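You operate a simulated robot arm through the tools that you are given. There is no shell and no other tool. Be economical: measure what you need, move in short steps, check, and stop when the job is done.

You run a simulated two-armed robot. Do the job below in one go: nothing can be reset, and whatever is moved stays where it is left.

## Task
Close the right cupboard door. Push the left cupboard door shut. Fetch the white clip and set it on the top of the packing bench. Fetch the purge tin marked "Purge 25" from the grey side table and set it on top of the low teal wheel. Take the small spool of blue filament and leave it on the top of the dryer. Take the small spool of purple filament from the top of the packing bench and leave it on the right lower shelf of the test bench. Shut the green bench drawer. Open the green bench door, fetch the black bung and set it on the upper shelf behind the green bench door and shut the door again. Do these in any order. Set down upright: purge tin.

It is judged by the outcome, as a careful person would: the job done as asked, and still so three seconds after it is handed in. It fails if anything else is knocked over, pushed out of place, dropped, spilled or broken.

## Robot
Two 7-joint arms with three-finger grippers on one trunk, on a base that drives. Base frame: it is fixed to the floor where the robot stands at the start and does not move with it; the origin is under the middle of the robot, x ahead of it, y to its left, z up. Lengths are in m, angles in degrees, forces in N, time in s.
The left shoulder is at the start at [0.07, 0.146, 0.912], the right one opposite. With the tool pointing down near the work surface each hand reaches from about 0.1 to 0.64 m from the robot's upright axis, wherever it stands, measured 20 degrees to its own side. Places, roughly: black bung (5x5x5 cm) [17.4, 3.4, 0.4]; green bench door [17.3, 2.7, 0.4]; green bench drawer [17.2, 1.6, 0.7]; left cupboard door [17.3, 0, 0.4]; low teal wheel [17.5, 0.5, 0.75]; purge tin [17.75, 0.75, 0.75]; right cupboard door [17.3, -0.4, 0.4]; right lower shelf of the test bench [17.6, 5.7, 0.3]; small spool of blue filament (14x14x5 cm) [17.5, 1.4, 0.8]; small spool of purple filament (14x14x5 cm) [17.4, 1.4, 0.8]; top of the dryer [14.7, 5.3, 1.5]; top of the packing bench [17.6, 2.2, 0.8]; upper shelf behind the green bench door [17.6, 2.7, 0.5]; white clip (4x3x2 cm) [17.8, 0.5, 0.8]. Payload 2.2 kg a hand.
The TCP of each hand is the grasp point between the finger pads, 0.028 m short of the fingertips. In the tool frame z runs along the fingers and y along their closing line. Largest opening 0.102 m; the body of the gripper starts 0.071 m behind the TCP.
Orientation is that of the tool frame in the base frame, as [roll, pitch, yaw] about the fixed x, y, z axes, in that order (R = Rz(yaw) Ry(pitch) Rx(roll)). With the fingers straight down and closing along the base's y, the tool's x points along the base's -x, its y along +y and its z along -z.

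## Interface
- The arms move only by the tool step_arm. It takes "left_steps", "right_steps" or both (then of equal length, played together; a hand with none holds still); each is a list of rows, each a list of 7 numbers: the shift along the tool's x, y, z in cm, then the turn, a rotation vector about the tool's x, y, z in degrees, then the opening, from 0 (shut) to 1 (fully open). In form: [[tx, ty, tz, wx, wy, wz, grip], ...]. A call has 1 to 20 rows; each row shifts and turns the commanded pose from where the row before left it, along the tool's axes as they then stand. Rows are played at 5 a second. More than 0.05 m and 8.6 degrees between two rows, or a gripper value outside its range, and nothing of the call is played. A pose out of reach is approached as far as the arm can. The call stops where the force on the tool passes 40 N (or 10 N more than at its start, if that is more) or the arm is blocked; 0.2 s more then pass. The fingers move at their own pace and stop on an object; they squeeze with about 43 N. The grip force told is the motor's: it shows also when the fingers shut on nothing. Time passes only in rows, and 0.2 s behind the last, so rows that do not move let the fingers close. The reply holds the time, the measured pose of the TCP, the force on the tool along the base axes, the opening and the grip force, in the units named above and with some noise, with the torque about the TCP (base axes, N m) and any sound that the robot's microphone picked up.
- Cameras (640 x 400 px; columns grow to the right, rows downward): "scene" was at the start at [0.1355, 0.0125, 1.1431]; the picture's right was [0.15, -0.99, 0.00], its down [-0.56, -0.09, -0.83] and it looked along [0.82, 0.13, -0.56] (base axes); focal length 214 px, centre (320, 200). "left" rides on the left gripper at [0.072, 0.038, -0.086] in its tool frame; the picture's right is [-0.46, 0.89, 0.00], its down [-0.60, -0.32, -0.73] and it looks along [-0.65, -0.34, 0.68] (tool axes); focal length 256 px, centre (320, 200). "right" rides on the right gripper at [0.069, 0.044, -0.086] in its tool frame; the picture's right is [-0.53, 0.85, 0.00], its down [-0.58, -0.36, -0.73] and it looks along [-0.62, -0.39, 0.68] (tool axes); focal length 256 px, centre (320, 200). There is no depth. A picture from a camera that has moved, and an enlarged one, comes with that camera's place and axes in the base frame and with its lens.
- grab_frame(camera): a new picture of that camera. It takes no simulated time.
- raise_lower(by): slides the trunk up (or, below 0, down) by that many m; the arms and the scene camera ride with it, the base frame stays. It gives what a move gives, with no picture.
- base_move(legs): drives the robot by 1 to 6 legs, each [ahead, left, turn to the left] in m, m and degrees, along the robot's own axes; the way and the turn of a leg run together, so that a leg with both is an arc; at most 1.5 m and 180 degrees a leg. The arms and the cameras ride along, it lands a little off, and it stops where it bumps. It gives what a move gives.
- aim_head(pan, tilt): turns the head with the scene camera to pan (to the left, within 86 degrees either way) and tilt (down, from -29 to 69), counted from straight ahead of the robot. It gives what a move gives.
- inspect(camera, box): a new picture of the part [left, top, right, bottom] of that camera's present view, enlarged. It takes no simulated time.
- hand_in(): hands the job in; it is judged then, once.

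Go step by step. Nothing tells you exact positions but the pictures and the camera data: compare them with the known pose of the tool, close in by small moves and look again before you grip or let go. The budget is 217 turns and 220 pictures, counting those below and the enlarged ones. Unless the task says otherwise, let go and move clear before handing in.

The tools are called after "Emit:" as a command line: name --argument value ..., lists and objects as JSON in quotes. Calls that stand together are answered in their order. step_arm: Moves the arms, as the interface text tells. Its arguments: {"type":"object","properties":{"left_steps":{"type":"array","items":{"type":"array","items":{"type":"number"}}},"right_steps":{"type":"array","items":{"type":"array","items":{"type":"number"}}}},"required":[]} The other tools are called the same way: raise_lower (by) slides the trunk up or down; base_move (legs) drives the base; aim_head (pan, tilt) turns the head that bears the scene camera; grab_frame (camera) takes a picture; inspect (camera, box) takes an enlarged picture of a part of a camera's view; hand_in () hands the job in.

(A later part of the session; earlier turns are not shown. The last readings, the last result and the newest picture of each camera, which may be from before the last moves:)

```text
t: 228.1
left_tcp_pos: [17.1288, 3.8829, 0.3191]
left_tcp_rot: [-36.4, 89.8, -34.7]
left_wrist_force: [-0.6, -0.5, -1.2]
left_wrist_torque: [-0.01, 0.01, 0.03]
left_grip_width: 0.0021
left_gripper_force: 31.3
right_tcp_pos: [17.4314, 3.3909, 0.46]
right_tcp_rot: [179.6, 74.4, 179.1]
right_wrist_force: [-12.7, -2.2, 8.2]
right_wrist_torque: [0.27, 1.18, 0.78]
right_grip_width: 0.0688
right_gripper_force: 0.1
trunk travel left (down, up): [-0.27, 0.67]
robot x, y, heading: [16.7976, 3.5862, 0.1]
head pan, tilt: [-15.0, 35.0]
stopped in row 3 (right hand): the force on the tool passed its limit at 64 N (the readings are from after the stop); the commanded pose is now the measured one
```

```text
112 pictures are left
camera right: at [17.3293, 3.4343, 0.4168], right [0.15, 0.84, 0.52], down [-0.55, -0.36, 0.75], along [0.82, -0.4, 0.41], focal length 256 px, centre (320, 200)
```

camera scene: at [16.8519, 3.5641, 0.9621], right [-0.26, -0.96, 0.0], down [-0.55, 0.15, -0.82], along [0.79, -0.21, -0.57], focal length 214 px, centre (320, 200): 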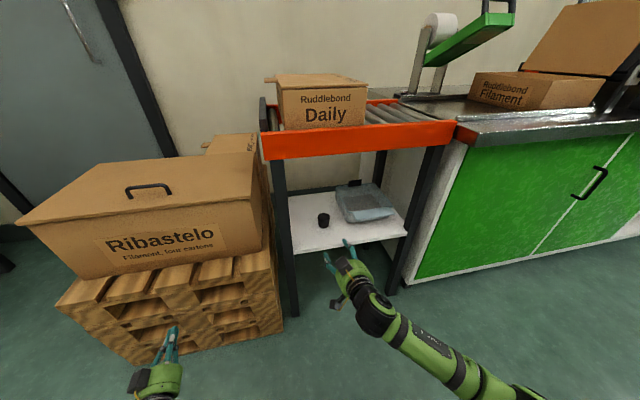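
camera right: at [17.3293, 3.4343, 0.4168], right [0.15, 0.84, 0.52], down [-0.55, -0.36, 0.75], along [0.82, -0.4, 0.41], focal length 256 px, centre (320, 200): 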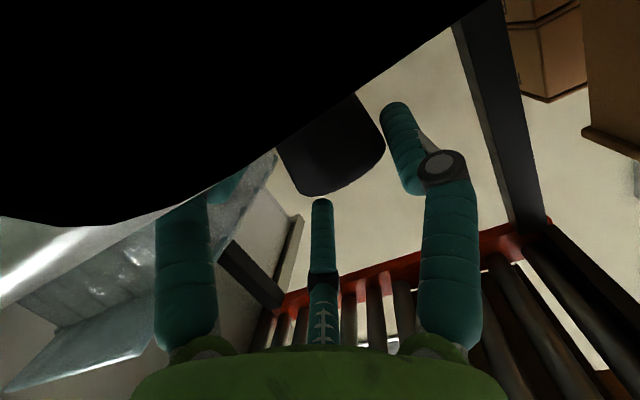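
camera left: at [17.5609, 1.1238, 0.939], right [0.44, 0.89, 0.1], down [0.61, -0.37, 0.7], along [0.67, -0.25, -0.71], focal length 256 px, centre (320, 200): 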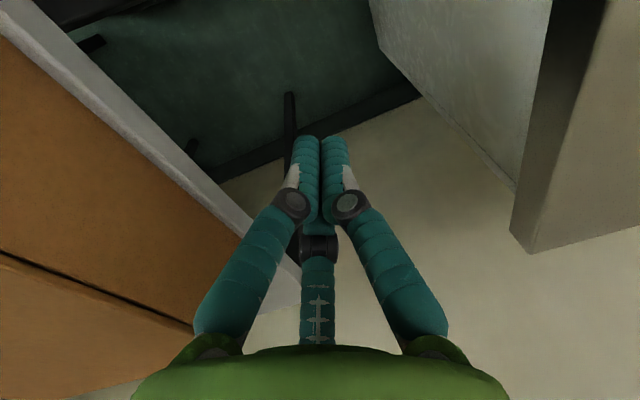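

The camera housing touches the shelf edge, but the fingers already enclose the bung. I ease off slightly and close.

Emit:
step_arm --right_steps '[[-0.6, 0, -0.3, 0, 0, 0, 0.66], [0, 0, 0, 0, 0, 0, 0.5], [0, 0, 0, 0, 0, 0, 0.3], [0, 0, 0, 0, 0, 0, 0.3]]'

Emit:
grab_frame --camera "right"

```text
t: 229.1
left_tcp_pos: [17.129, 3.8826, 0.319]
left_tcp_rot: [-73.0, 89.9, -71.1]
left_wrist_force: [-0.4, 0.2, 0.1]
left_wrist_torque: [-0.03, 0.04, 0.02]
left_grip_width: 0.0019
left_gripper_force: 31.3
right_tcp_pos: [17.4301, 3.3911, 0.4635]
right_tcp_rot: [179.8, 74.3, 179.2]
right_wrist_force: [0.4, 0.6, 0.4]
right_wrist_torque: [0.0, 0.0, 0.01]
right_grip_width: 0.0552
right_gripper_force: 42.6
trunk travel left (down, up): [-0.27, 0.67]
robot x, y, heading: [16.7979, 3.5913, -0.0]
head pan, tilt: [-15.0, 35.0]
```

```text
111 pictures are left
camera right: at [17.3288, 3.435, 0.4214], right [0.15, 0.84, 0.52], down [-0.55, -0.36, 0.75], along [0.82, -0.4, 0.41], focal length 256 px, centre (320, 200)
```

right: 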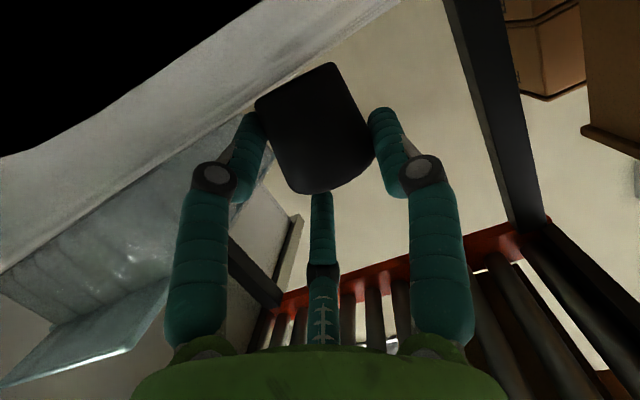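

Bung gripped (0.055). Lift 4 cm and withdraw.

Emit:
step_arm --right_steps '[[-1.5, 0, -0.3, 0, 0, 0, 0.3], [-2.5, 0, -0.5, 0, 0, 0, 0.3], [0, 0.2, -4, 0, 0, 0, 0.3], [0, 0.2, -4, 0, 0, 0, 0.3], [0, 0, -4, 0, 0, 0, 0.3], [0, 0, -4, 0, 0, 0, 0.3]]'

Emit:
base_move --legs '[[-0.35, 0, 0]]'

Emit:
grab_frame --camera "scene"

```text
t: 230.5
left_tcp_pos: [17.1295, 3.8822, 0.3182]
left_tcp_rot: [-72.2, 89.9, -70.3]
left_wrist_force: [-0.8, 0.1, 0.7]
left_wrist_torque: [-0.01, 0.03, -0.02]
left_grip_width: 0.0022
left_gripper_force: 31.4
right_tcp_pos: [17.281, 3.3959, 0.5482]
right_tcp_rot: [179.9, 74.3, 179.4]
right_wrist_force: [0.3, 0.0, -1.0]
right_wrist_torque: [0.02, 0.01, 0.02]
right_grip_width: 0.0546
right_gripper_force: 43.3
trunk travel left (down, up): [-0.27, 0.67]
robot x, y, heading: [16.7915, 3.5905, -0.2]
head pan, tilt: [-15.0, 35.0]
```

```text
t: 232.8
left_tcp_pos: [16.783, 3.8818, 0.3185]
left_tcp_rot: [-71.0, 89.9, -69.5]
left_wrist_force: [-0.6, -0.2, 0.1]
left_wrist_torque: [0.03, -0.02, 0.0]
left_grip_width: 0.002
left_gripper_force: 30.7
right_tcp_pos: [16.931, 3.3929, 0.5485]
right_tcp_rot: [179.8, 74.4, 179.0]
right_wrist_force: [0.6, -0.4, -0.5]
right_wrist_torque: [-0.01, 0.01, 0.02]
right_grip_width: 0.0536
right_gripper_force: 42.6
trunk travel left (down, up): [-0.27, 0.67]
robot x, y, heading: [16.4499, 3.5888, -0.4]
head pan, tilt: [-15.0, 35.0]
```

```text
110 pictures are left
camera scene: at [16.5796, 3.5645, 0.9621], right [-0.26, -0.96, 0.0], down [-0.55, 0.15, -0.82], along [0.79, -0.22, -0.57], focal length 214 px, centre (320, 200)
```

scene: 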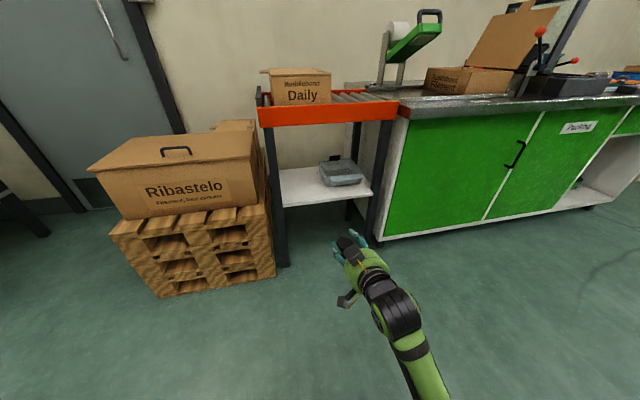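

Bung held. Now toward the door handle (≈(17.2,2.45,0.58)): raise trunk, shift right so the left hand lines up.

Emit:
base_move --legs '[[-0.05, -1.42, 0.4]]'

Emit:
raise_lower --by 0.27

Emit:
aim_head --pan 20 --tilt 35

Emit:
grab_frame --camera "scene"

```text
t: 239.7
left_tcp_pos: [16.7247, 2.4972, 0.3179]
left_tcp_rot: [-71.8, 90.0, -70.5]
left_wrist_force: [0.3, -0.2, -0.4]
left_wrist_torque: [0.01, 0.02, 0.0]
left_grip_width: 0.0023
left_gripper_force: 30.9
right_tcp_pos: [16.8703, 2.0083, 0.5479]
right_tcp_rot: [179.8, 74.3, 178.6]
right_wrist_force: [-0.4, 0.6, -0.3]
right_wrist_torque: [-0.01, 0.0, 0.01]
right_grip_width: 0.0518
right_gripper_force: 43.7
trunk travel left (down, up): [-0.27, 0.67]
robot x, y, heading: [16.384, 2.2052, -0.4]
head pan, tilt: [-15.0, 35.0]
```

```text
t: 242.5
left_tcp_pos: [16.7264, 2.4982, 0.5872]
left_tcp_rot: [-75.3, 89.9, -74.2]
left_wrist_force: [0.4, 0.6, 0.0]
left_wrist_torque: [-0.02, 0.03, -0.01]
left_grip_width: 0.0022
left_gripper_force: 31.1
right_tcp_pos: [16.8693, 2.0075, 0.8183]
right_tcp_rot: [179.9, 74.2, 178.7]
right_wrist_force: [-0.4, 0.4, -0.3]
right_wrist_torque: [0.02, 0.02, -0.01]
right_grip_width: 0.0513
right_gripper_force: 42.9
trunk travel left (down, up): [-0.54, 0.4]
robot x, y, heading: [16.389, 2.2064, -0.5]
head pan, tilt: [-15.0, 35.0]
```

```text
t: 243.5
left_tcp_pos: [16.7244, 2.4963, 0.5872]
left_tcp_rot: [-71.9, 89.9, -70.7]
left_wrist_force: [-0.1, 0.1, 0.4]
left_wrist_torque: [0.0, -0.01, -0.05]
left_grip_width: 0.002
left_gripper_force: 31.6
right_tcp_pos: [16.8716, 2.0085, 0.8166]
right_tcp_rot: [179.8, 74.2, 178.6]
right_wrist_force: [0.2, -0.2, -0.3]
right_wrist_torque: [-0.01, 0.0, 0.0]
right_grip_width: 0.0508
right_gripper_force: 43.0
trunk travel left (down, up): [-0.54, 0.4]
robot x, y, heading: [16.3881, 2.2065, -0.9]
head pan, tilt: [20.0, 35.0]
```

```text
109 pictures are left
camera scene: at [16.5181, 2.2339, 1.232], right [0.33, -0.94, 0.0], down [-0.54, -0.19, -0.82], along [0.77, 0.27, -0.57], focal length 214 px, centre (320, 200)
```

scene: 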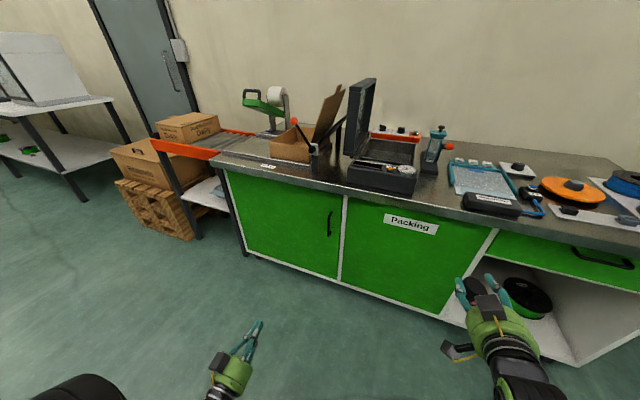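

The bung's grip width keeps creeping down; I check it before continuing.

Emit:
grab_frame --camera "right"

Emit:
grab_frame --camera "left"

```text
108 pictures are left
camera right: at [16.7695, 2.0527, 0.7754], right [0.16, 0.84, 0.52], down [-0.55, -0.35, 0.75], along [0.82, -0.41, 0.41], focal length 256 px, centre (320, 200)
```

right: 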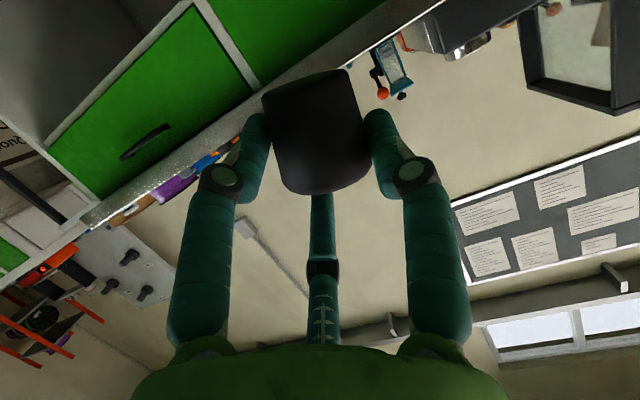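

```text
107 pictures are left
camera left: at [16.6381, 2.5345, 0.5164], right [-0.02, 0.89, 0.46], down [-0.72, -0.33, 0.6], along [0.69, -0.32, 0.65], focal length 256 px, centre (320, 200)
```

left: 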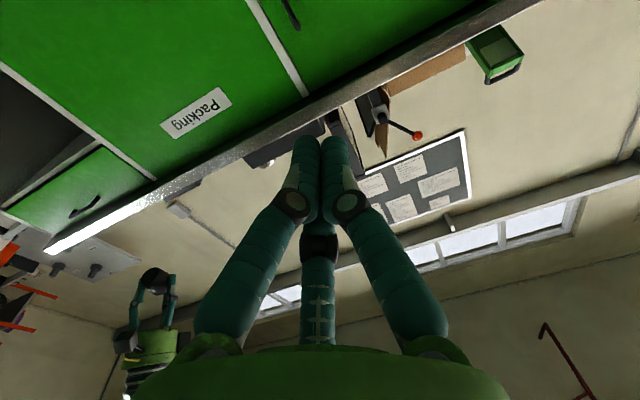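

The bung slowly creeps in the grip, so I'll park it on the bench's front strip (≈(17.27,2.01)) while opening the door. Raise and drive in.

Emit:
step_arm --right_steps '[[-4, 0, 0, 0, 0, 0, 0.3], [-1.5, 0, 0, 0, 0, 0, 0.3]]'

Emit:
base_move --legs '[[0.37, 0, 0.8]]'

Emit:
aim_head --pan 0 --tilt 40

Emit:
grab_frame --camera "scene"

```text
t: 244.1
left_tcp_pos: [16.7245, 2.4976, 0.5881]
left_tcp_rot: [-69.9, 89.8, -68.7]
left_wrist_force: [0.9, 0.3, 0.2]
left_wrist_torque: [0.03, -0.02, 0.02]
left_grip_width: 0.002
left_gripper_force: 31.5
right_tcp_pos: [16.8863, 2.0049, 0.8702]
right_tcp_rot: [179.9, 74.1, 178.7]
right_wrist_force: [-0.2, 0.9, -0.6]
right_wrist_torque: [0.02, 0.04, 0.02]
right_grip_width: 0.0511
right_gripper_force: 43.5
trunk travel left (down, up): [-0.54, 0.4]
robot x, y, heading: [16.3879, 2.209, -0.5]
head pan, tilt: [20.0, 35.0]
```

```text
t: 246.5
left_tcp_pos: [17.1042, 2.501, 0.5877]
left_tcp_rot: [-90.6, 89.8, -88.5]
left_wrist_force: [1.2, 0.7, 0.1]
left_wrist_torque: [-0.02, -0.05, -0.03]
left_grip_width: 0.0021
left_gripper_force: 31.2
right_tcp_pos: [17.2717, 2.0103, 0.8702]
right_tcp_rot: [179.8, 74.2, 179.4]
right_wrist_force: [0.7, 0.4, -0.7]
right_wrist_torque: [-0.05, 0.01, 0.0]
right_grip_width: 0.0508
right_gripper_force: 43.4
trunk travel left (down, up): [-0.54, 0.4]
robot x, y, heading: [16.7695, 2.2023, 0.2]
head pan, tilt: [20.0, 35.0]
```

```text
t: 247.3
left_tcp_pos: [17.1029, 2.4987, 0.5874]
left_tcp_rot: [-79.3, 89.9, -77.2]
left_wrist_force: [0.4, -0.3, 0.6]
left_wrist_torque: [-0.01, 0.0, -0.02]
left_grip_width: 0.0022
left_gripper_force: 31.0
right_tcp_pos: [17.2718, 2.0111, 0.8699]
right_tcp_rot: [179.7, 74.2, 179.4]
right_wrist_force: [-0.2, 0.7, 0.0]
right_wrist_torque: [-0.02, 0.0, -0.02]
right_grip_width: 0.0505
right_gripper_force: 42.8
trunk travel left (down, up): [-0.54, 0.4]
robot x, y, heading: [16.7712, 2.202, 0.2]
head pan, tilt: [0.0, 40.0]
```

```text
106 pictures are left
camera scene: at [16.9025, 2.2044, 1.2245], right [0.0, -1.0, 0.0], down [-0.64, 0.0, -0.77], along [0.77, 0.0, -0.64], focal length 214 px, centre (320, 200)
```

scene: 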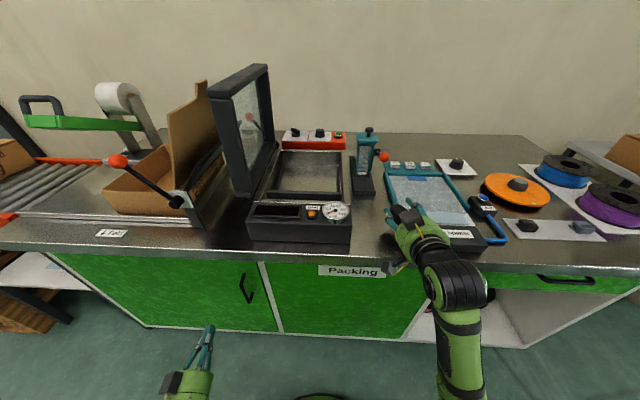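

The free gap is around y≈2.07. I shift 6 cm left and lower the bung to the top.

Emit:
step_arm --right_steps '[[0, 3, 0, 0, 0, 0, 0.3], [0, 3, 0, 0, 0, 0, 0.3], [1, 0, 0.3, 0, 0, 0, 0.3], [0.8, 0, 0.2, 0, 0, 0, 0.3]]'

Emit:
inspect --camera "scene" --box '[320, 150, 480, 280]'

Emit:
grab_frame --camera "right"

```text
t: 248.3
left_tcp_pos: [17.1029, 2.501, 0.5865]
left_tcp_rot: [-76.8, 89.9, -74.8]
left_wrist_force: [0.2, -0.7, -0.2]
left_wrist_torque: [0.02, -0.03, -0.03]
left_grip_width: 0.002
left_gripper_force: 31.4
right_tcp_pos: [17.2726, 2.0721, 0.8505]
right_tcp_rot: [179.8, 74.1, 179.4]
right_wrist_force: [1.2, 0.7, -0.6]
right_wrist_torque: [0.01, 0.03, 0.02]
right_grip_width: 0.0504
right_gripper_force: 42.7
trunk travel left (down, up): [-0.54, 0.4]
robot x, y, heading: [16.77, 2.2056, 0.2]
head pan, tilt: [0.0, 40.0]
```

```text
3.08 times, centred on (400, 215) of scene
camera zoom: at [16.9025, 2.2045, 1.2245], right [0.0, -1.0, 0.0], down [-0.64, 0.0, -0.77], along [0.77, 0.0, -0.64], focal length 660 px, centre (74, 154)
```

zoom: 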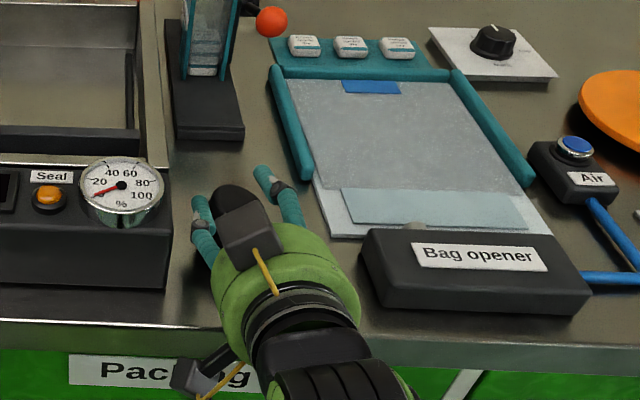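

```text
104 pictures are left
camera right: at [17.1697, 2.1148, 0.8082], right [0.15, 0.84, 0.52], down [-0.55, -0.36, 0.75], along [0.82, -0.4, 0.41], focal length 256 px, centre (320, 200)
```

right: 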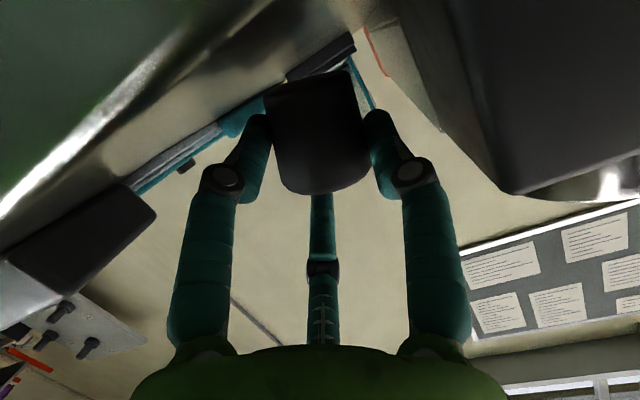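

Emit:
step_arm --right_steps '[[0.3, 0, 0.1, 0, 0, 0, 0.3], [0.3, 0, 0.1, 0, 0, 0, 0.3]]'

Emit:
step_arm --right_steps '[[0.3, 0, 0.1, 0, 0, 0, 0.3], [0.2, 0, 0, 0, 0, 0, 0.3]]'

```text
t: 248.9
left_tcp_pos: [17.1034, 2.4994, 0.5876]
left_tcp_rot: [-76.1, 90.0, -74.1]
left_wrist_force: [0.1, -0.3, 0.4]
left_wrist_torque: [0.02, 0.01, -0.02]
left_grip_width: 0.0021
left_gripper_force: 31.7
right_tcp_pos: [17.2724, 2.0719, 0.8462]
right_tcp_rot: [179.8, 74.3, 179.5]
right_wrist_force: [-0.3, -0.5, -0.6]
right_wrist_torque: [-0.03, 0.03, 0.02]
right_grip_width: 0.0502
right_gripper_force: 42.8
trunk travel left (down, up): [-0.54, 0.4]
robot x, y, heading: [16.7705, 2.2063, 0.0]
head pan, tilt: [0.0, 40.0]
```

```text
t: 249.5
left_tcp_pos: [17.1035, 2.5, 0.5883]
left_tcp_rot: [-65.7, 89.9, -63.7]
left_wrist_force: [-0.8, -0.6, 0.5]
left_wrist_torque: [-0.01, -0.02, 0.0]
left_grip_width: 0.0022
left_gripper_force: 31.1
right_tcp_pos: [17.2713, 2.0725, 0.8439]
right_tcp_rot: [179.7, 74.7, 179.4]
right_wrist_force: [4.9, -0.9, 10.7]
right_wrist_torque: [-0.08, -0.36, 0.01]
right_grip_width: 0.0501
right_gripper_force: 43.1
trunk travel left (down, up): [-0.54, 0.4]
robot x, y, heading: [16.7728, 2.203, 0.3]
head pan, tilt: [0.0, 40.0]
```

Contact made. Release gently and withdraw straight back.

Emit:
step_arm --right_steps '[[0, 0, 0, 0, 0, 0, 0.52], [0, 0, 0, 0, 0, 0, 0.6], [0, 0, 0, 0, 0, 0, 0.72], [-0.5, 0, -2, 0, 0, 0, 0.72], [-0.5, 0, -4, 0, 0, 0, 0.72], [0, 0, -4, 0, 0, 0, 0.72]]'

Emit:
inspect --camera "scene" --box '[320, 150, 480, 280]'

Emit:
grab_frame --camera "left"

```text
t: 250.9
left_tcp_pos: [17.1048, 2.4986, 0.5879]
left_tcp_rot: [-23.3, 90.0, -21.3]
left_wrist_force: [-0.2, -1.2, 0.7]
left_wrist_torque: [0.02, -0.01, 0.03]
left_grip_width: 0.002
left_gripper_force: 31.6
right_tcp_pos: [17.2327, 2.0937, 0.8475]
right_tcp_rot: [179.6, 74.1, 179.2]
right_wrist_force: [4.6, -10.8, 0.5]
right_wrist_torque: [-0.11, 0.02, -0.67]
right_grip_width: 0.0688
right_gripper_force: 0.1
right hand out of reach, approached as far as the arm can: row 5, 6
trunk travel left (down, up): [-0.54, 0.4]
robot x, y, heading: [16.7707, 2.2056, 0.2]
head pan, tilt: [0.0, 40.0]
```

```text
3.08 times, centred on (400, 215) of scene
camera zoom: at [16.9033, 2.202, 1.2244], right [0.0, -1.0, 0.0], down [-0.64, 0.0, -0.77], along [0.77, 0.0, -0.64], focal length 660 px, centre (74, 154)
```

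zoom: 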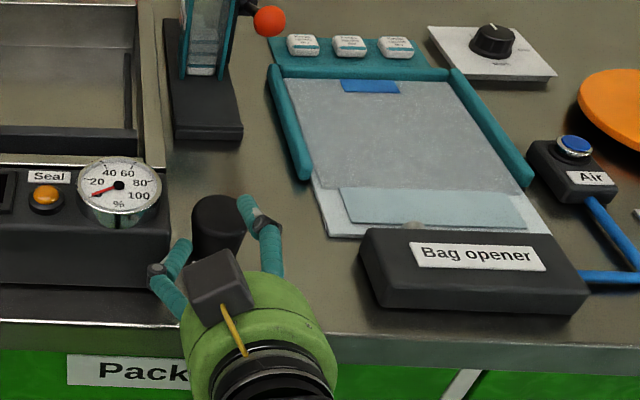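

```text
102 pictures are left
camera left: at [17.0163, 2.5356, 0.5168], right [-0.03, 0.88, 0.47], down [-0.72, -0.34, 0.6], along [0.69, -0.32, 0.65], focal length 256 px, centre (320, 200)
```

left: 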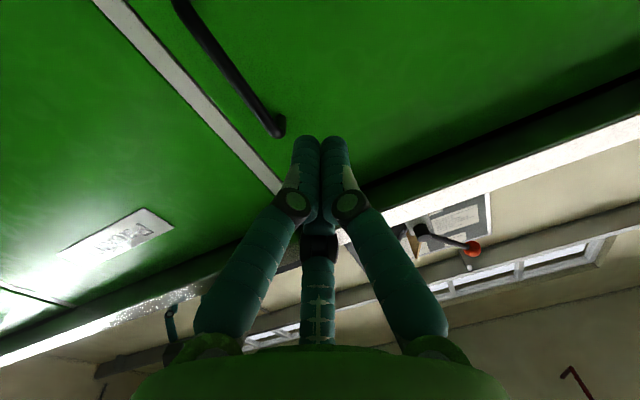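

The hand drifted left while retracting and a finger presses the sealer; I back the base straight out.

Emit:
base_move --legs '[[-0.15, 0, 0]]'

Emit:
inspect --camera "scene" --box '[240, 120, 440, 260]'

```text
t: 252.3
left_tcp_pos: [16.9513, 2.5007, 0.5879]
left_tcp_rot: [-50.4, 89.9, -48.2]
left_wrist_force: [0.1, -0.6, -0.3]
left_wrist_torque: [-0.01, 0.0, 0.01]
left_grip_width: 0.002
left_gripper_force: 31.2
right_tcp_pos: [17.0828, 2.0964, 0.848]
right_tcp_rot: [179.9, 74.3, 179.7]
right_wrist_force: [-0.9, 0.9, 0.6]
right_wrist_torque: [0.02, -0.03, -0.01]
right_grip_width: 0.0736
right_gripper_force: 0.1
trunk travel left (down, up): [-0.54, 0.4]
robot x, y, heading: [16.6179, 2.2027, 0.1]
head pan, tilt: [0.0, 40.0]
```

```text
2.86 times, centred on (340, 190) of scene
camera zoom: at [16.7513, 2.204, 1.2246], right [0.01, -1.0, 0.0], down [-0.64, 0.0, -0.77], along [0.77, 0.0, -0.64], focal length 613 px, centre (263, 229)
```

zoom: 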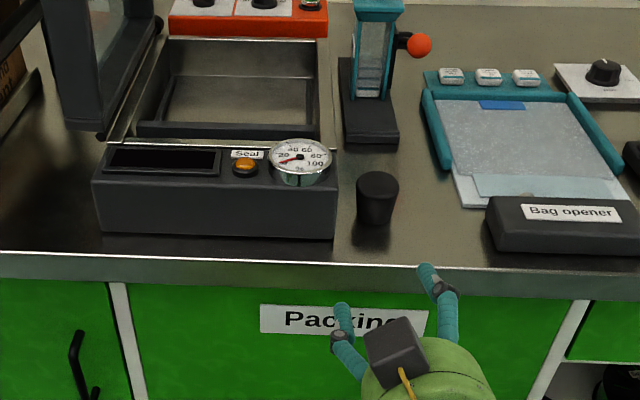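

Bung parked safely. Handle ≈(17.19,2.462, z 0.50–0.60). I line the left hand up, open, and approach.

Emit:
step_arm --left_steps '[[2, -2, 0, 0, 0, 0, 0.6], [1.8, -1.8, 0, 0, 0, 0, 0.6], [0, 0, 4, 0, 0, 0, 0.6], [0, 0, 4, 0, 0, 0, 0.6], [0, 0, 4, 0, 0, 0, 0.6], [0, 0, 4, 0, 0, 0, 0.6]]'

Emit:
grab_frame --camera "left"

Emit:
aim_head --pan 15 --tilt 45

Emit:
grab_frame --camera "scene"

```text
t: 253.7
left_tcp_pos: [17.113, 2.4683, 0.5512]
left_tcp_rot: [-119.1, 89.9, -117.0]
left_wrist_force: [0.8, -0.7, 0.3]
left_wrist_torque: [0.0, -0.03, -0.02]
left_grip_width: 0.0611
left_gripper_force: 0.1
right_tcp_pos: [17.0825, 2.0975, 0.8495]
right_tcp_rot: [179.8, 74.2, 179.6]
right_wrist_force: [-0.6, -1.0, -0.2]
right_wrist_torque: [-0.02, 0.02, -0.01]
right_grip_width: 0.0735
right_gripper_force: 0.1
trunk travel left (down, up): [-0.54, 0.4]
robot x, y, heading: [16.623, 2.202, 0.3]
head pan, tilt: [0.0, 40.0]
```

```text
100 pictures are left
camera left: at [17.0261, 2.5048, 0.4799], right [-0.03, 0.89, 0.46], down [-0.72, -0.34, 0.61], along [0.69, -0.31, 0.65], focal length 256 px, centre (320, 200)
```

left: 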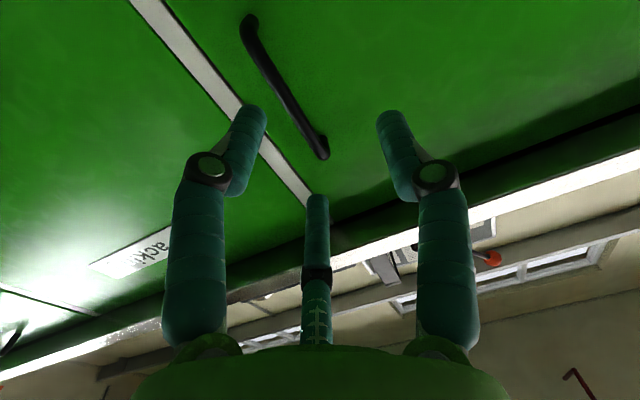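

```text
t: 254.5
left_tcp_pos: [17.1117, 2.4693, 0.5521]
left_tcp_rot: [-64.9, 89.9, -62.8]
left_wrist_force: [-0.4, -0.3, -0.2]
left_wrist_torque: [0.0, -0.02, -0.01]
left_grip_width: 0.0611
left_gripper_force: 0.1
right_tcp_pos: [17.0818, 2.0983, 0.8477]
right_tcp_rot: [179.8, 74.4, 179.5]
right_wrist_force: [-0.3, -0.4, -0.2]
right_wrist_torque: [0.02, -0.02, -0.05]
right_grip_width: 0.0734
right_gripper_force: 0.1
trunk travel left (down, up): [-0.54, 0.4]
robot x, y, heading: [16.6177, 2.2092, 0.2]
head pan, tilt: [15.0, 45.0]
```

```text
99 pictures are left
camera scene: at [16.7456, 2.2249, 1.2173], right [0.26, -0.96, 0.0], down [-0.68, -0.19, -0.71], along [0.68, 0.19, -0.71], focal length 214 px, centre (320, 200)
```

scene: 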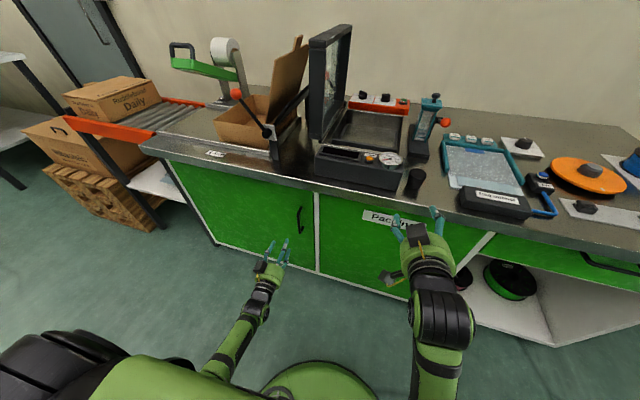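

Better triangulation: handle at x≈17.24, y≈2.445, z 0.50–0.615. Advance to it.

Emit:
step_arm --left_steps '[[0, -2.4, 2, 0, 0, 0, 0.6], [0, 0, 4, 0, 0, 0, 0.6], [0, 0, 4, 0, 0, 0, 0.6], [0, 0, 1.5, 0, 0, 0, 0.6]]'

Emit:
grab_frame --camera "left"

```text
t: 255.5
left_tcp_pos: [17.2296, 2.448, 0.5486]
left_tcp_rot: [-67.4, 89.9, -65.4]
left_wrist_force: [0.6, 0.6, 0.4]
left_wrist_torque: [0.01, 0.03, -0.01]
left_grip_width: 0.0615
left_gripper_force: 0.1
right_tcp_pos: [17.0835, 2.098, 0.8494]
right_tcp_rot: [179.9, 74.3, 179.5]
right_wrist_force: [0.2, -0.7, 0.1]
right_wrist_torque: [0.03, 0.02, 0.04]
right_grip_width: 0.0732
right_gripper_force: 0.1
trunk travel left (down, up): [-0.54, 0.4]
robot x, y, heading: [16.6193, 2.2038, 0.1]
head pan, tilt: [15.0, 45.0]
```

```text
98 pictures are left
camera left: at [17.1426, 2.4832, 0.4784], right [-0.03, 0.89, 0.46], down [-0.72, -0.34, 0.6], along [0.69, -0.31, 0.65], focal length 256 px, centre (320, 200)
```

left: 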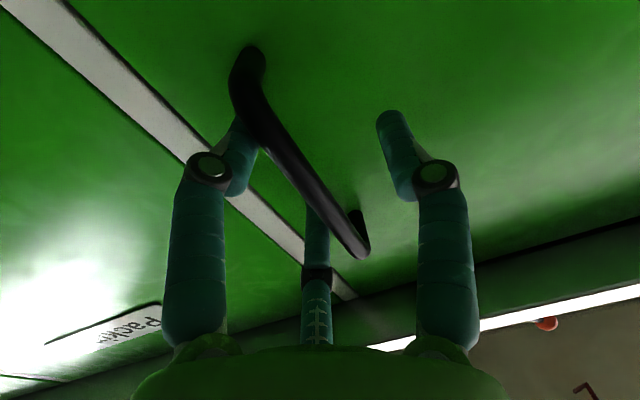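

The handle bar is between the fingers. Advance slightly and close.

Emit:
step_arm --left_steps '[[0, 0, 0.7, 0, 0, 0, 0.6], [0, 0, 0, 0, 0, 0, 0.2], [0, 0, 0, 0, 0, 0, 0], [0, 0, 0, 0, 0, 0, 0]]'

Emit:
grab_frame --camera "left"

```text
t: 256.5
left_tcp_pos: [17.2351, 2.4386, 0.5504]
left_tcp_rot: [1.3, 89.8, 2.7]
left_wrist_force: [-2.8, -30.9, 1.3]
left_wrist_torque: [0.12, -0.19, 0.22]
left_grip_width: 0.0182
left_gripper_force: 43.6
right_tcp_pos: [17.0819, 2.0941, 0.8487]
right_tcp_rot: [179.2, 74.3, 178.7]
right_wrist_force: [-0.8, 0.4, -0.5]
right_wrist_torque: [0.01, 0.0, 0.02]
right_grip_width: 0.0734
right_gripper_force: 0.0
trunk travel left (down, up): [-0.54, 0.4]
robot x, y, heading: [16.6176, 2.2066, 0.2]
head pan, tilt: [15.0, 45.0]
```

```text
97 pictures are left
camera left: at [17.1492, 2.4759, 0.4796], right [-0.02, 0.89, 0.46], down [-0.72, -0.34, 0.6], along [0.69, -0.32, 0.65], focal length 256 px, centre (320, 200)
```

left: 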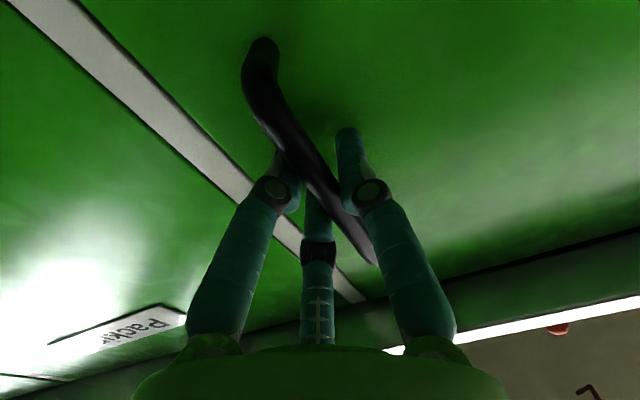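

Handle gripped. I pull it along the door's arc with a matching wrist turn.

Emit:
step_arm --left_steps '[[0, -0.4, -2, 0, 0, 0, 0], [0, 0.1, -2.5, 2, 0, 0, 0], [0, 0.3, -2.5, 3, 0, 0, 0], [0, 0.5, -2.5, 3, 0, 0, 0], [0, 0.6, -2.5, 3, 0, 0, 0], [0, 0.6, -2.5, 3, 0, 0, 0], [0, 0.6, -2.5, 3, 0, 0, 0]]'

Emit:
grab_frame --camera "scene"

```text
t: 258.1
left_tcp_pos: [17.0682, 2.4845, 0.5519]
left_tcp_rot: [-10.2, 89.8, -25.0]
left_wrist_force: [2.1, 4.6, 7.5]
left_wrist_torque: [0.56, 1.49, 0.09]
left_grip_width: 0.0185
left_gripper_force: 43.4
right_tcp_pos: [17.0818, 2.0983, 0.8487]
right_tcp_rot: [179.8, 74.2, 179.5]
right_wrist_force: [-0.3, -0.7, 0.0]
right_wrist_torque: [0.0, 0.02, 0.01]
right_grip_width: 0.0735
right_gripper_force: 0.1
trunk travel left (down, up): [-0.54, 0.4]
robot x, y, heading: [16.6199, 2.2059, 0.3]
head pan, tilt: [15.0, 45.0]
```

```text
96 pictures are left
camera scene: at [16.7448, 2.2252, 1.2174], right [0.26, -0.96, 0.0], down [-0.68, -0.19, -0.71], along [0.68, 0.19, -0.71], focal length 214 px, centre (320, 200)
```

scene: 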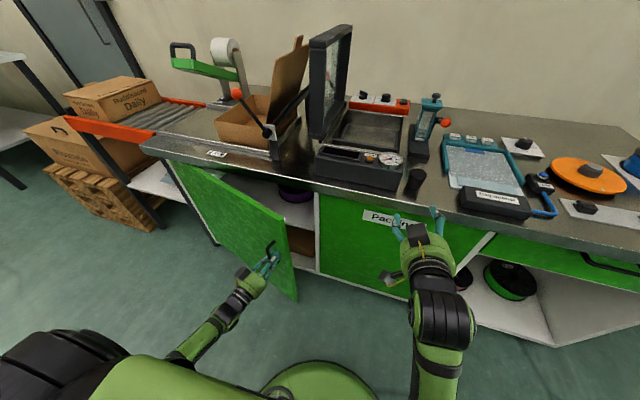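

Opening well. Continue along the arc.

Emit:
step_arm --left_steps '[[0, 0.1, -2.5, 2.7, 0, 0, 0], [0, 0.1, -2.5, 2.7, 0, 0, 0], [0, 0.1, -2.5, 2.7, 0, 0, 0], [0, 0.1, -2.5, 2.7, 0, 0, 0]]'

Emit:
base_move --legs '[[-0.1, 0.09, 0]]'

Emit:
grab_frame --camera "scene"

```text
t: 259.0
left_tcp_pos: [16.9981, 2.5201, 0.5497]
left_tcp_rot: [154.7, 89.7, 132.3]
left_wrist_force: [3.4, 6.7, -7.8]
left_wrist_torque: [-0.22, -0.27, 0.15]
left_grip_width: 0.0186
left_gripper_force: 43.5
right_tcp_pos: [17.083, 2.0993, 0.8481]
right_tcp_rot: [179.9, 74.2, 179.6]
right_wrist_force: [-0.1, -0.1, -0.1]
right_wrist_torque: [-0.02, 0.01, 0.03]
right_grip_width: 0.0734
right_gripper_force: 0.0
trunk travel left (down, up): [-0.54, 0.4]
robot x, y, heading: [16.6151, 2.2036, 0.1]
head pan, tilt: [15.0, 45.0]
stopped in row 4 (left hand): the force on the tool passed its limit at 43 N (the readings are from after the stop); the commanded pose is now the measured one
```

```text
t: 260.3
left_tcp_pos: [16.8948, 2.6031, 0.5521]
left_tcp_rot: [148.4, 89.8, 125.1]
left_wrist_force: [-25.5, -22.4, -7.8]
left_wrist_torque: [-0.16, -0.17, -0.07]
left_grip_width: 0.0182
left_gripper_force: 43.4
right_tcp_pos: [16.9811, 2.1874, 0.85]
right_tcp_rot: [179.5, 74.3, 179.3]
right_wrist_force: [1.0, -0.5, 0.1]
right_wrist_torque: [-0.02, 0.01, -0.05]
right_grip_width: 0.0736
right_gripper_force: 0.1
trunk travel left (down, up): [-0.54, 0.4]
robot x, y, heading: [16.5162, 2.294, -0.1]
head pan, tilt: [15.0, 45.0]
```

```text
95 pictures are left
camera scene: at [16.6436, 2.3141, 1.2176], right [0.26, -0.96, 0.0], down [-0.68, -0.19, -0.71], along [0.68, 0.19, -0.71], focal length 214 px, centre (320, 200)
```

scene: 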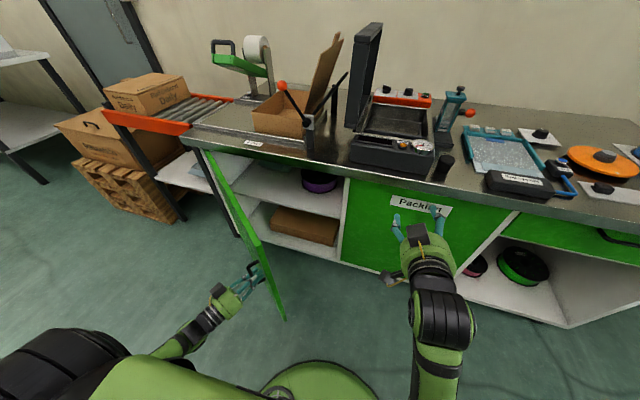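

About 47° open. I continue with the base along the arc.

Emit:
base_move --legs '[[-0.085, 0.14, 0]]'

Emit:
grab_frame --camera "scene"

```text
t: 261.4
left_tcp_pos: [16.8536, 2.6483, 0.5504]
left_tcp_rot: [-26.5, 89.6, -51.4]
left_wrist_force: [-4.6, -3.0, 4.8]
left_wrist_torque: [0.06, -0.7, -0.04]
left_grip_width: 0.0186
left_gripper_force: 44.0
right_tcp_pos: [16.945, 2.2445, 0.8491]
right_tcp_rot: [180.0, 74.4, 179.5]
right_wrist_force: [0.4, -0.5, -0.5]
right_wrist_torque: [-0.04, -0.03, 0.02]
right_grip_width: 0.0735
right_gripper_force: 0.2
trunk travel left (down, up): [-0.54, 0.4]
robot x, y, heading: [16.4827, 2.3515, -0.2]
head pan, tilt: [15.0, 45.0]
stopped in leg 1: the force on the tool passed its limit at 47 N (the readings are from after the stop); the commanded pose is now the measured one
```

```text
94 pictures are left
camera scene: at [16.6074, 2.3726, 1.2175], right [0.26, -0.96, 0.0], down [-0.68, -0.19, -0.71], along [0.68, 0.19, -0.71], focal length 214 px, centre (320, 200)
```

scene: 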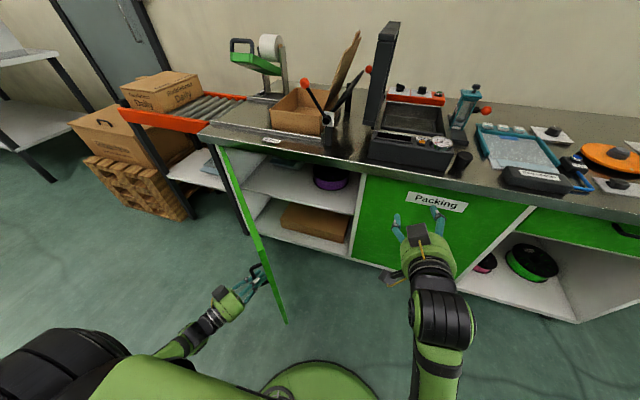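

Emit:
base_move --legs '[[-0.04, 0.09, 0]]'

Emit:
base_move --legs '[[-0.03, 0.09, 0]]'

Emit:
grab_frame --camera "scene"

```text
t: 262.3
left_tcp_pos: [16.8295, 2.6808, 0.5499]
left_tcp_rot: [-26.0, 89.4, -52.3]
left_wrist_force: [-4.6, -2.7, 5.1]
left_wrist_torque: [0.22, -0.66, -0.03]
left_grip_width: 0.0189
left_gripper_force: 44.4
right_tcp_pos: [16.9258, 2.2836, 0.849]
right_tcp_rot: [-179.9, 74.2, 179.7]
right_wrist_force: [0.9, 0.5, 0.6]
right_wrist_torque: [-0.03, 0.02, 0.0]
right_grip_width: 0.0733
right_gripper_force: 0.0
trunk travel left (down, up): [-0.54, 0.4]
robot x, y, heading: [16.4652, 2.3896, 0.4]
head pan, tilt: [15.0, 45.0]
stopped in leg 1: the force on the tool passed its limit at 45 N (the readings are from after the stop); the commanded pose is now the measured one
```

```text
t: 263.2
left_tcp_pos: [16.8103, 2.7068, 0.55]
left_tcp_rot: [-28.6, 89.2, -56.1]
left_wrist_force: [-4.3, -2.3, 4.5]
left_wrist_torque: [0.37, -0.7, -0.08]
left_grip_width: 0.0189
left_gripper_force: 44.3
right_tcp_pos: [16.9128, 2.3193, 0.8489]
right_tcp_rot: [-179.6, 74.3, 179.7]
right_wrist_force: [0.4, -0.5, 1.0]
right_wrist_torque: [0.0, 0.02, 0.0]
right_grip_width: 0.0731
right_gripper_force: 0.1
trunk travel left (down, up): [-0.54, 0.4]
robot x, y, heading: [16.4519, 2.4231, 0.1]
head pan, tilt: [15.0, 45.0]
stopped in leg 1: the force on the tool passed its limit at 47 N (the readings are from after the stop); the commanded pose is now the measured one
```

```text
93 pictures are left
camera scene: at [16.5747, 2.449, 1.2174], right [0.26, -0.96, 0.0], down [-0.68, -0.19, -0.71], along [0.68, 0.19, -0.71], focal length 214 px, centre (320, 200)
```

scene: 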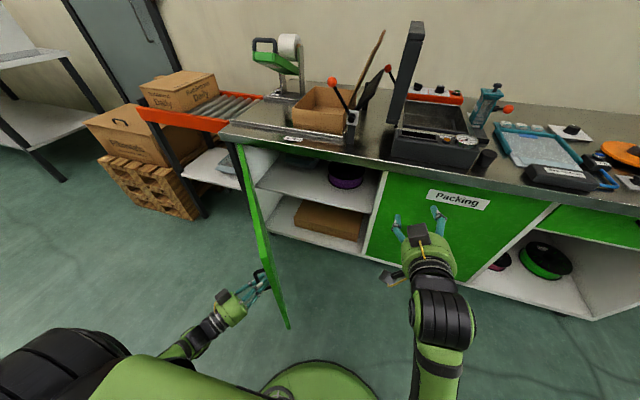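

Door ≈61°. I turn the wrist with the door to relieve the twist and keep pulling.

Emit:
step_arm --left_steps '[[0, 0, -0.5, 7, 0, 0, 0], [0, 0, -1, 7, 0, 0, 0], [0, 0.5, -1.5, 6, 0, 0, 0], [0, 0.5, -1.5, 4, 0, 0, 0], [0, 0.5, -1.5, 4, 0, 0, 0]]'

Emit:
base_move --legs '[[-0.02, 0.09, 0]]'

Emit:
grab_frame --camera "scene"

```text
t: 264.4
left_tcp_pos: [16.7812, 2.7591, 0.5496]
left_tcp_rot: [-19.4, 89.1, -74.5]
left_wrist_force: [7.8, 4.6, 12.1]
left_wrist_torque: [-0.14, -0.46, 0.06]
left_grip_width: 0.0183
left_gripper_force: 43.9
right_tcp_pos: [16.9138, 2.3179, 0.8478]
right_tcp_rot: [-179.7, 74.2, 179.7]
right_wrist_force: [0.5, 0.0, 0.3]
right_wrist_torque: [0.0, 0.03, 0.0]
right_grip_width: 0.0733
right_gripper_force: 0.1
trunk travel left (down, up): [-0.54, 0.4]
robot x, y, heading: [16.4526, 2.4262, 0.3]
head pan, tilt: [15.0, 45.0]
```

```text
t: 265.6
left_tcp_pos: [16.7494, 2.8328, 0.5484]
left_tcp_rot: [-24.3, 88.7, -80.8]
left_wrist_force: [-6.7, -0.9, 8.6]
left_wrist_torque: [0.64, -0.31, 0.13]
left_grip_width: 0.0187
left_gripper_force: 43.9
right_tcp_pos: [16.8931, 2.3968, 0.8471]
right_tcp_rot: [-179.9, 74.3, 179.6]
right_wrist_force: [0.4, -0.2, 0.4]
right_wrist_torque: [0.0, 0.01, 0.0]
right_grip_width: 0.0734
right_gripper_force: 0.0
trunk travel left (down, up): [-0.54, 0.4]
robot x, y, heading: [16.431, 2.5071, 0.2]
head pan, tilt: [15.0, 45.0]
stopped in leg 1: the force on the tool passed its limit at 42 N (the readings are from after the stop); the commanded pose is now the measured one
```

```text
92 pictures are left
camera scene: at [16.5553, 2.526, 1.2173], right [0.26, -0.96, 0.0], down [-0.68, -0.19, -0.71], along [0.68, 0.19, -0.71], focal length 214 px, centre (320, 200)
```

scene: 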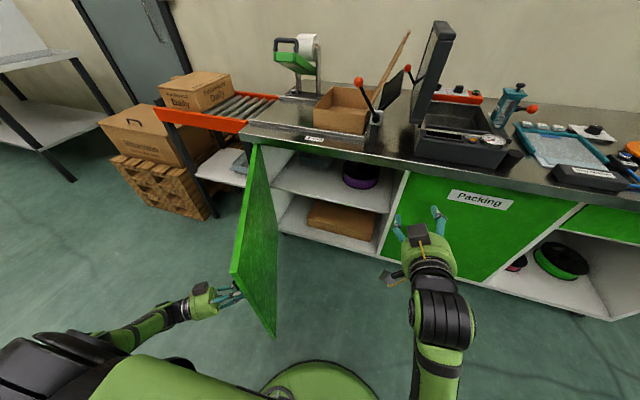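

Door ≈80° open, enough. I release the handle, back off clear of the door, and go for the bung with the left hand.

Emit:
step_arm --left_steps '[[0, 0, 0, 0, 0, 0, 0.4], [0, 0, 0, 0, 0, 0, 0.6], [0, 0, -3, 0, 0, 0, 0.6], [0, 0, -4, 0, 0, 0, 0.6]]'

Emit:
grab_frame --camera "scene"

```text
t: 266.6
left_tcp_pos: [16.7123, 2.8884, 0.5494]
left_tcp_rot: [-34.9, 88.6, -91.5]
left_wrist_force: [0.1, 0.4, -0.4]
left_wrist_torque: [-0.01, -0.03, 0.05]
left_grip_width: 0.0612
left_gripper_force: 0.0
right_tcp_pos: [16.8948, 2.3974, 0.8469]
right_tcp_rot: [-179.7, 74.1, 179.8]
right_wrist_force: [0.1, -0.2, -0.8]
right_wrist_torque: [0.01, 0.01, 0.0]
right_grip_width: 0.0734
right_gripper_force: 0.1
trunk travel left (down, up): [-0.54, 0.4]
robot x, y, heading: [16.4305, 2.506, 0.0]
head pan, tilt: [15.0, 45.0]
```

```text
91 pictures are left
camera scene: at [16.5571, 2.5267, 1.2172], right [0.26, -0.96, 0.0], down [-0.68, -0.19, -0.71], along [0.68, 0.19, -0.71], focal length 214 px, centre (320, 200)
```

scene: 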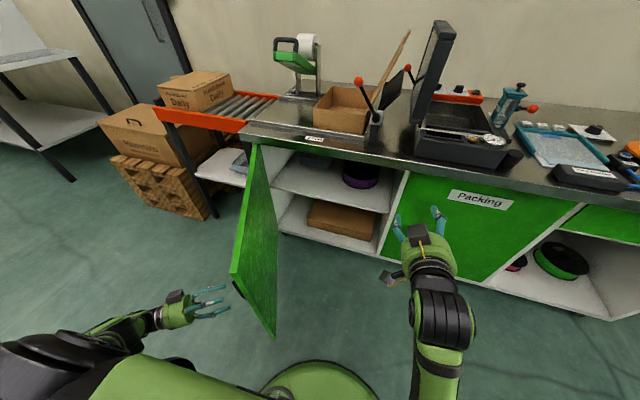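

Emit:
base_move --legs '[[-0.3, 0, 0], [0, -0.74, 0]]'

Emit:
raise_lower --by 0.34

Emit:
step_arm --left_steps '[[0, 0, 2, -8, 0, 0, 0.7], [0, 0, 2, -8, 0, 0, 0.7], [0, 0, 2, -8, 0, 0, 0.7], [0, 0, 2, -8, 0, 0, 0.7], [0, -2, 2, -8, 0, 0, 0.7], [0, -2, 2, -8, 0, 0, 0.7], [0, -2, 2, -8, 0, 0, 0.7], [0, -1, 0, 0, 8, 0, 0.7], [0, 0, 0, 0, 8, 0, 0.7], [0, 0, 0, 0, 8, 0, 0.7], [0, 0, 0, 0, 6, 0, 0.7]]'

Emit:
grab_frame --camera "scene"

```text
t: 272.3
left_tcp_pos: [16.4049, 2.1434, 0.5492]
left_tcp_rot: [-36.7, 88.7, -93.7]
left_wrist_force: [0.7, -0.1, 1.0]
left_wrist_torque: [0.03, 0.03, -0.01]
left_grip_width: 0.0612
left_gripper_force: 0.0
right_tcp_pos: [16.5825, 1.6516, 0.8488]
right_tcp_rot: [-179.6, 74.2, 179.4]
right_wrist_force: [0.1, 0.4, 0.7]
right_wrist_torque: [0.0, 0.0, 0.01]
right_grip_width: 0.0732
right_gripper_force: 0.1
trunk travel left (down, up): [-0.54, 0.4]
robot x, y, heading: [16.1217, 1.7621, -0.3]
head pan, tilt: [15.0, 45.0]
```

```text
t: 275.6
left_tcp_pos: [16.405, 2.1445, 0.8897]
left_tcp_rot: [-36.7, 88.7, -93.7]
left_wrist_force: [1.0, 0.2, -0.1]
left_wrist_torque: [0.0, -0.02, -0.03]
left_grip_width: 0.061
left_gripper_force: 0.1
right_tcp_pos: [16.5835, 1.6514, 1.1881]
right_tcp_rot: [-179.6, 74.1, 179.4]
right_wrist_force: [-0.2, 0.9, 1.3]
right_wrist_torque: [-0.01, 0.0, -0.01]
right_grip_width: 0.0735
right_gripper_force: 0.1
trunk travel left (down, up): [-0.88, 0.06]
robot x, y, heading: [16.1228, 1.7646, -0.4]
head pan, tilt: [15.0, 45.0]
```

```text
t: 278.0
left_tcp_pos: [16.5014, 2.0043, 0.8914]
left_tcp_rot: [-177.4, 59.8, -178.7]
left_wrist_force: [-0.5, -0.8, 0.3]
left_wrist_torque: [-0.02, -0.01, 0.0]
left_grip_width: 0.0716
left_gripper_force: 0.1
right_tcp_pos: [16.5831, 1.6508, 1.1876]
right_tcp_rot: [-179.6, 74.2, 179.4]
right_wrist_force: [0.1, -0.1, -0.8]
right_wrist_torque: [-0.01, 0.03, 0.01]
right_grip_width: 0.0734
right_gripper_force: 0.0
trunk travel left (down, up): [-0.88, 0.06]
robot x, y, heading: [16.1175, 1.7664, 0.1]
head pan, tilt: [15.0, 45.0]
```

```text
90 pictures are left
camera scene: at [16.2469, 1.7839, 1.5572], right [0.26, -0.97, 0.0], down [-0.68, -0.18, -0.71], along [0.68, 0.18, -0.71], focal length 214 px, centre (320, 200)
```

scene: 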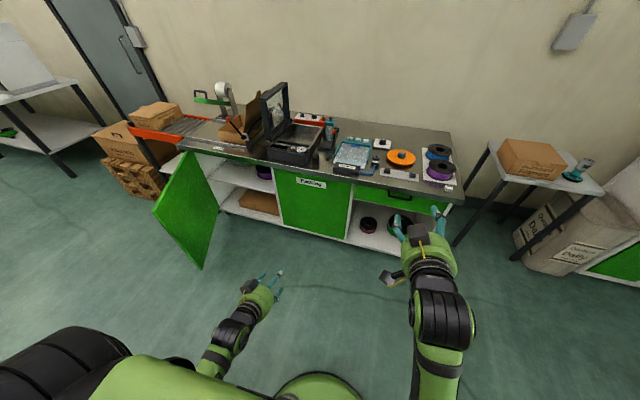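

The left hand is set. I drive in front of the bung.

Emit:
base_move --legs '[[0.55, 0.075, 0]]'

Emit:
grab_frame --camera "scene"

Emit:
grab_frame --camera "left"

```text
t: 281.2
left_tcp_pos: [17.0426, 2.0907, 0.8927]
left_tcp_rot: [-177.5, 59.9, -177.5]
left_wrist_force: [-0.2, -0.4, 0.6]
left_wrist_torque: [-0.02, 0.02, 0.03]
left_grip_width: 0.0712
left_gripper_force: 0.1
right_tcp_pos: [17.1338, 1.7401, 1.1891]
right_tcp_rot: [-179.7, 74.3, -179.3]
right_wrist_force: [0.1, -1.2, 0.3]
right_wrist_torque: [0.02, -0.01, 0.01]
right_grip_width: 0.0736
right_gripper_force: 0.1
trunk travel left (down, up): [-0.88, 0.06]
robot x, y, heading: [16.6723, 1.8429, 1.2]
head pan, tilt: [15.0, 45.0]
```

```text
89 pictures are left
camera scene: at [16.7944, 1.8653, 1.5574], right [0.28, -0.96, 0.0], down [-0.68, -0.2, -0.71], along [0.68, 0.2, -0.71], focal length 214 px, centre (320, 200)
```

scene: 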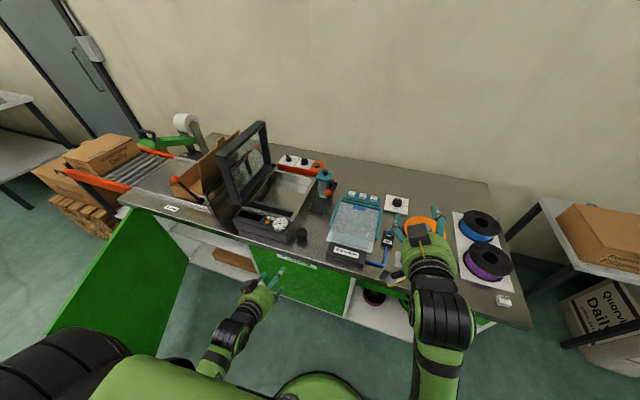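

```text
88 pictures are left
camera left: at [16.9327, 2.1301, 0.8728], right [0.23, 0.9, 0.38], down [-0.33, -0.3, 0.9], along [0.92, -0.33, 0.23], focal length 256 px, centre (320, 200)
```

left: 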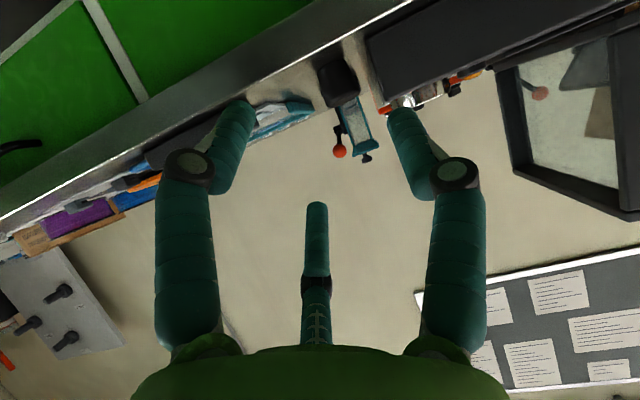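

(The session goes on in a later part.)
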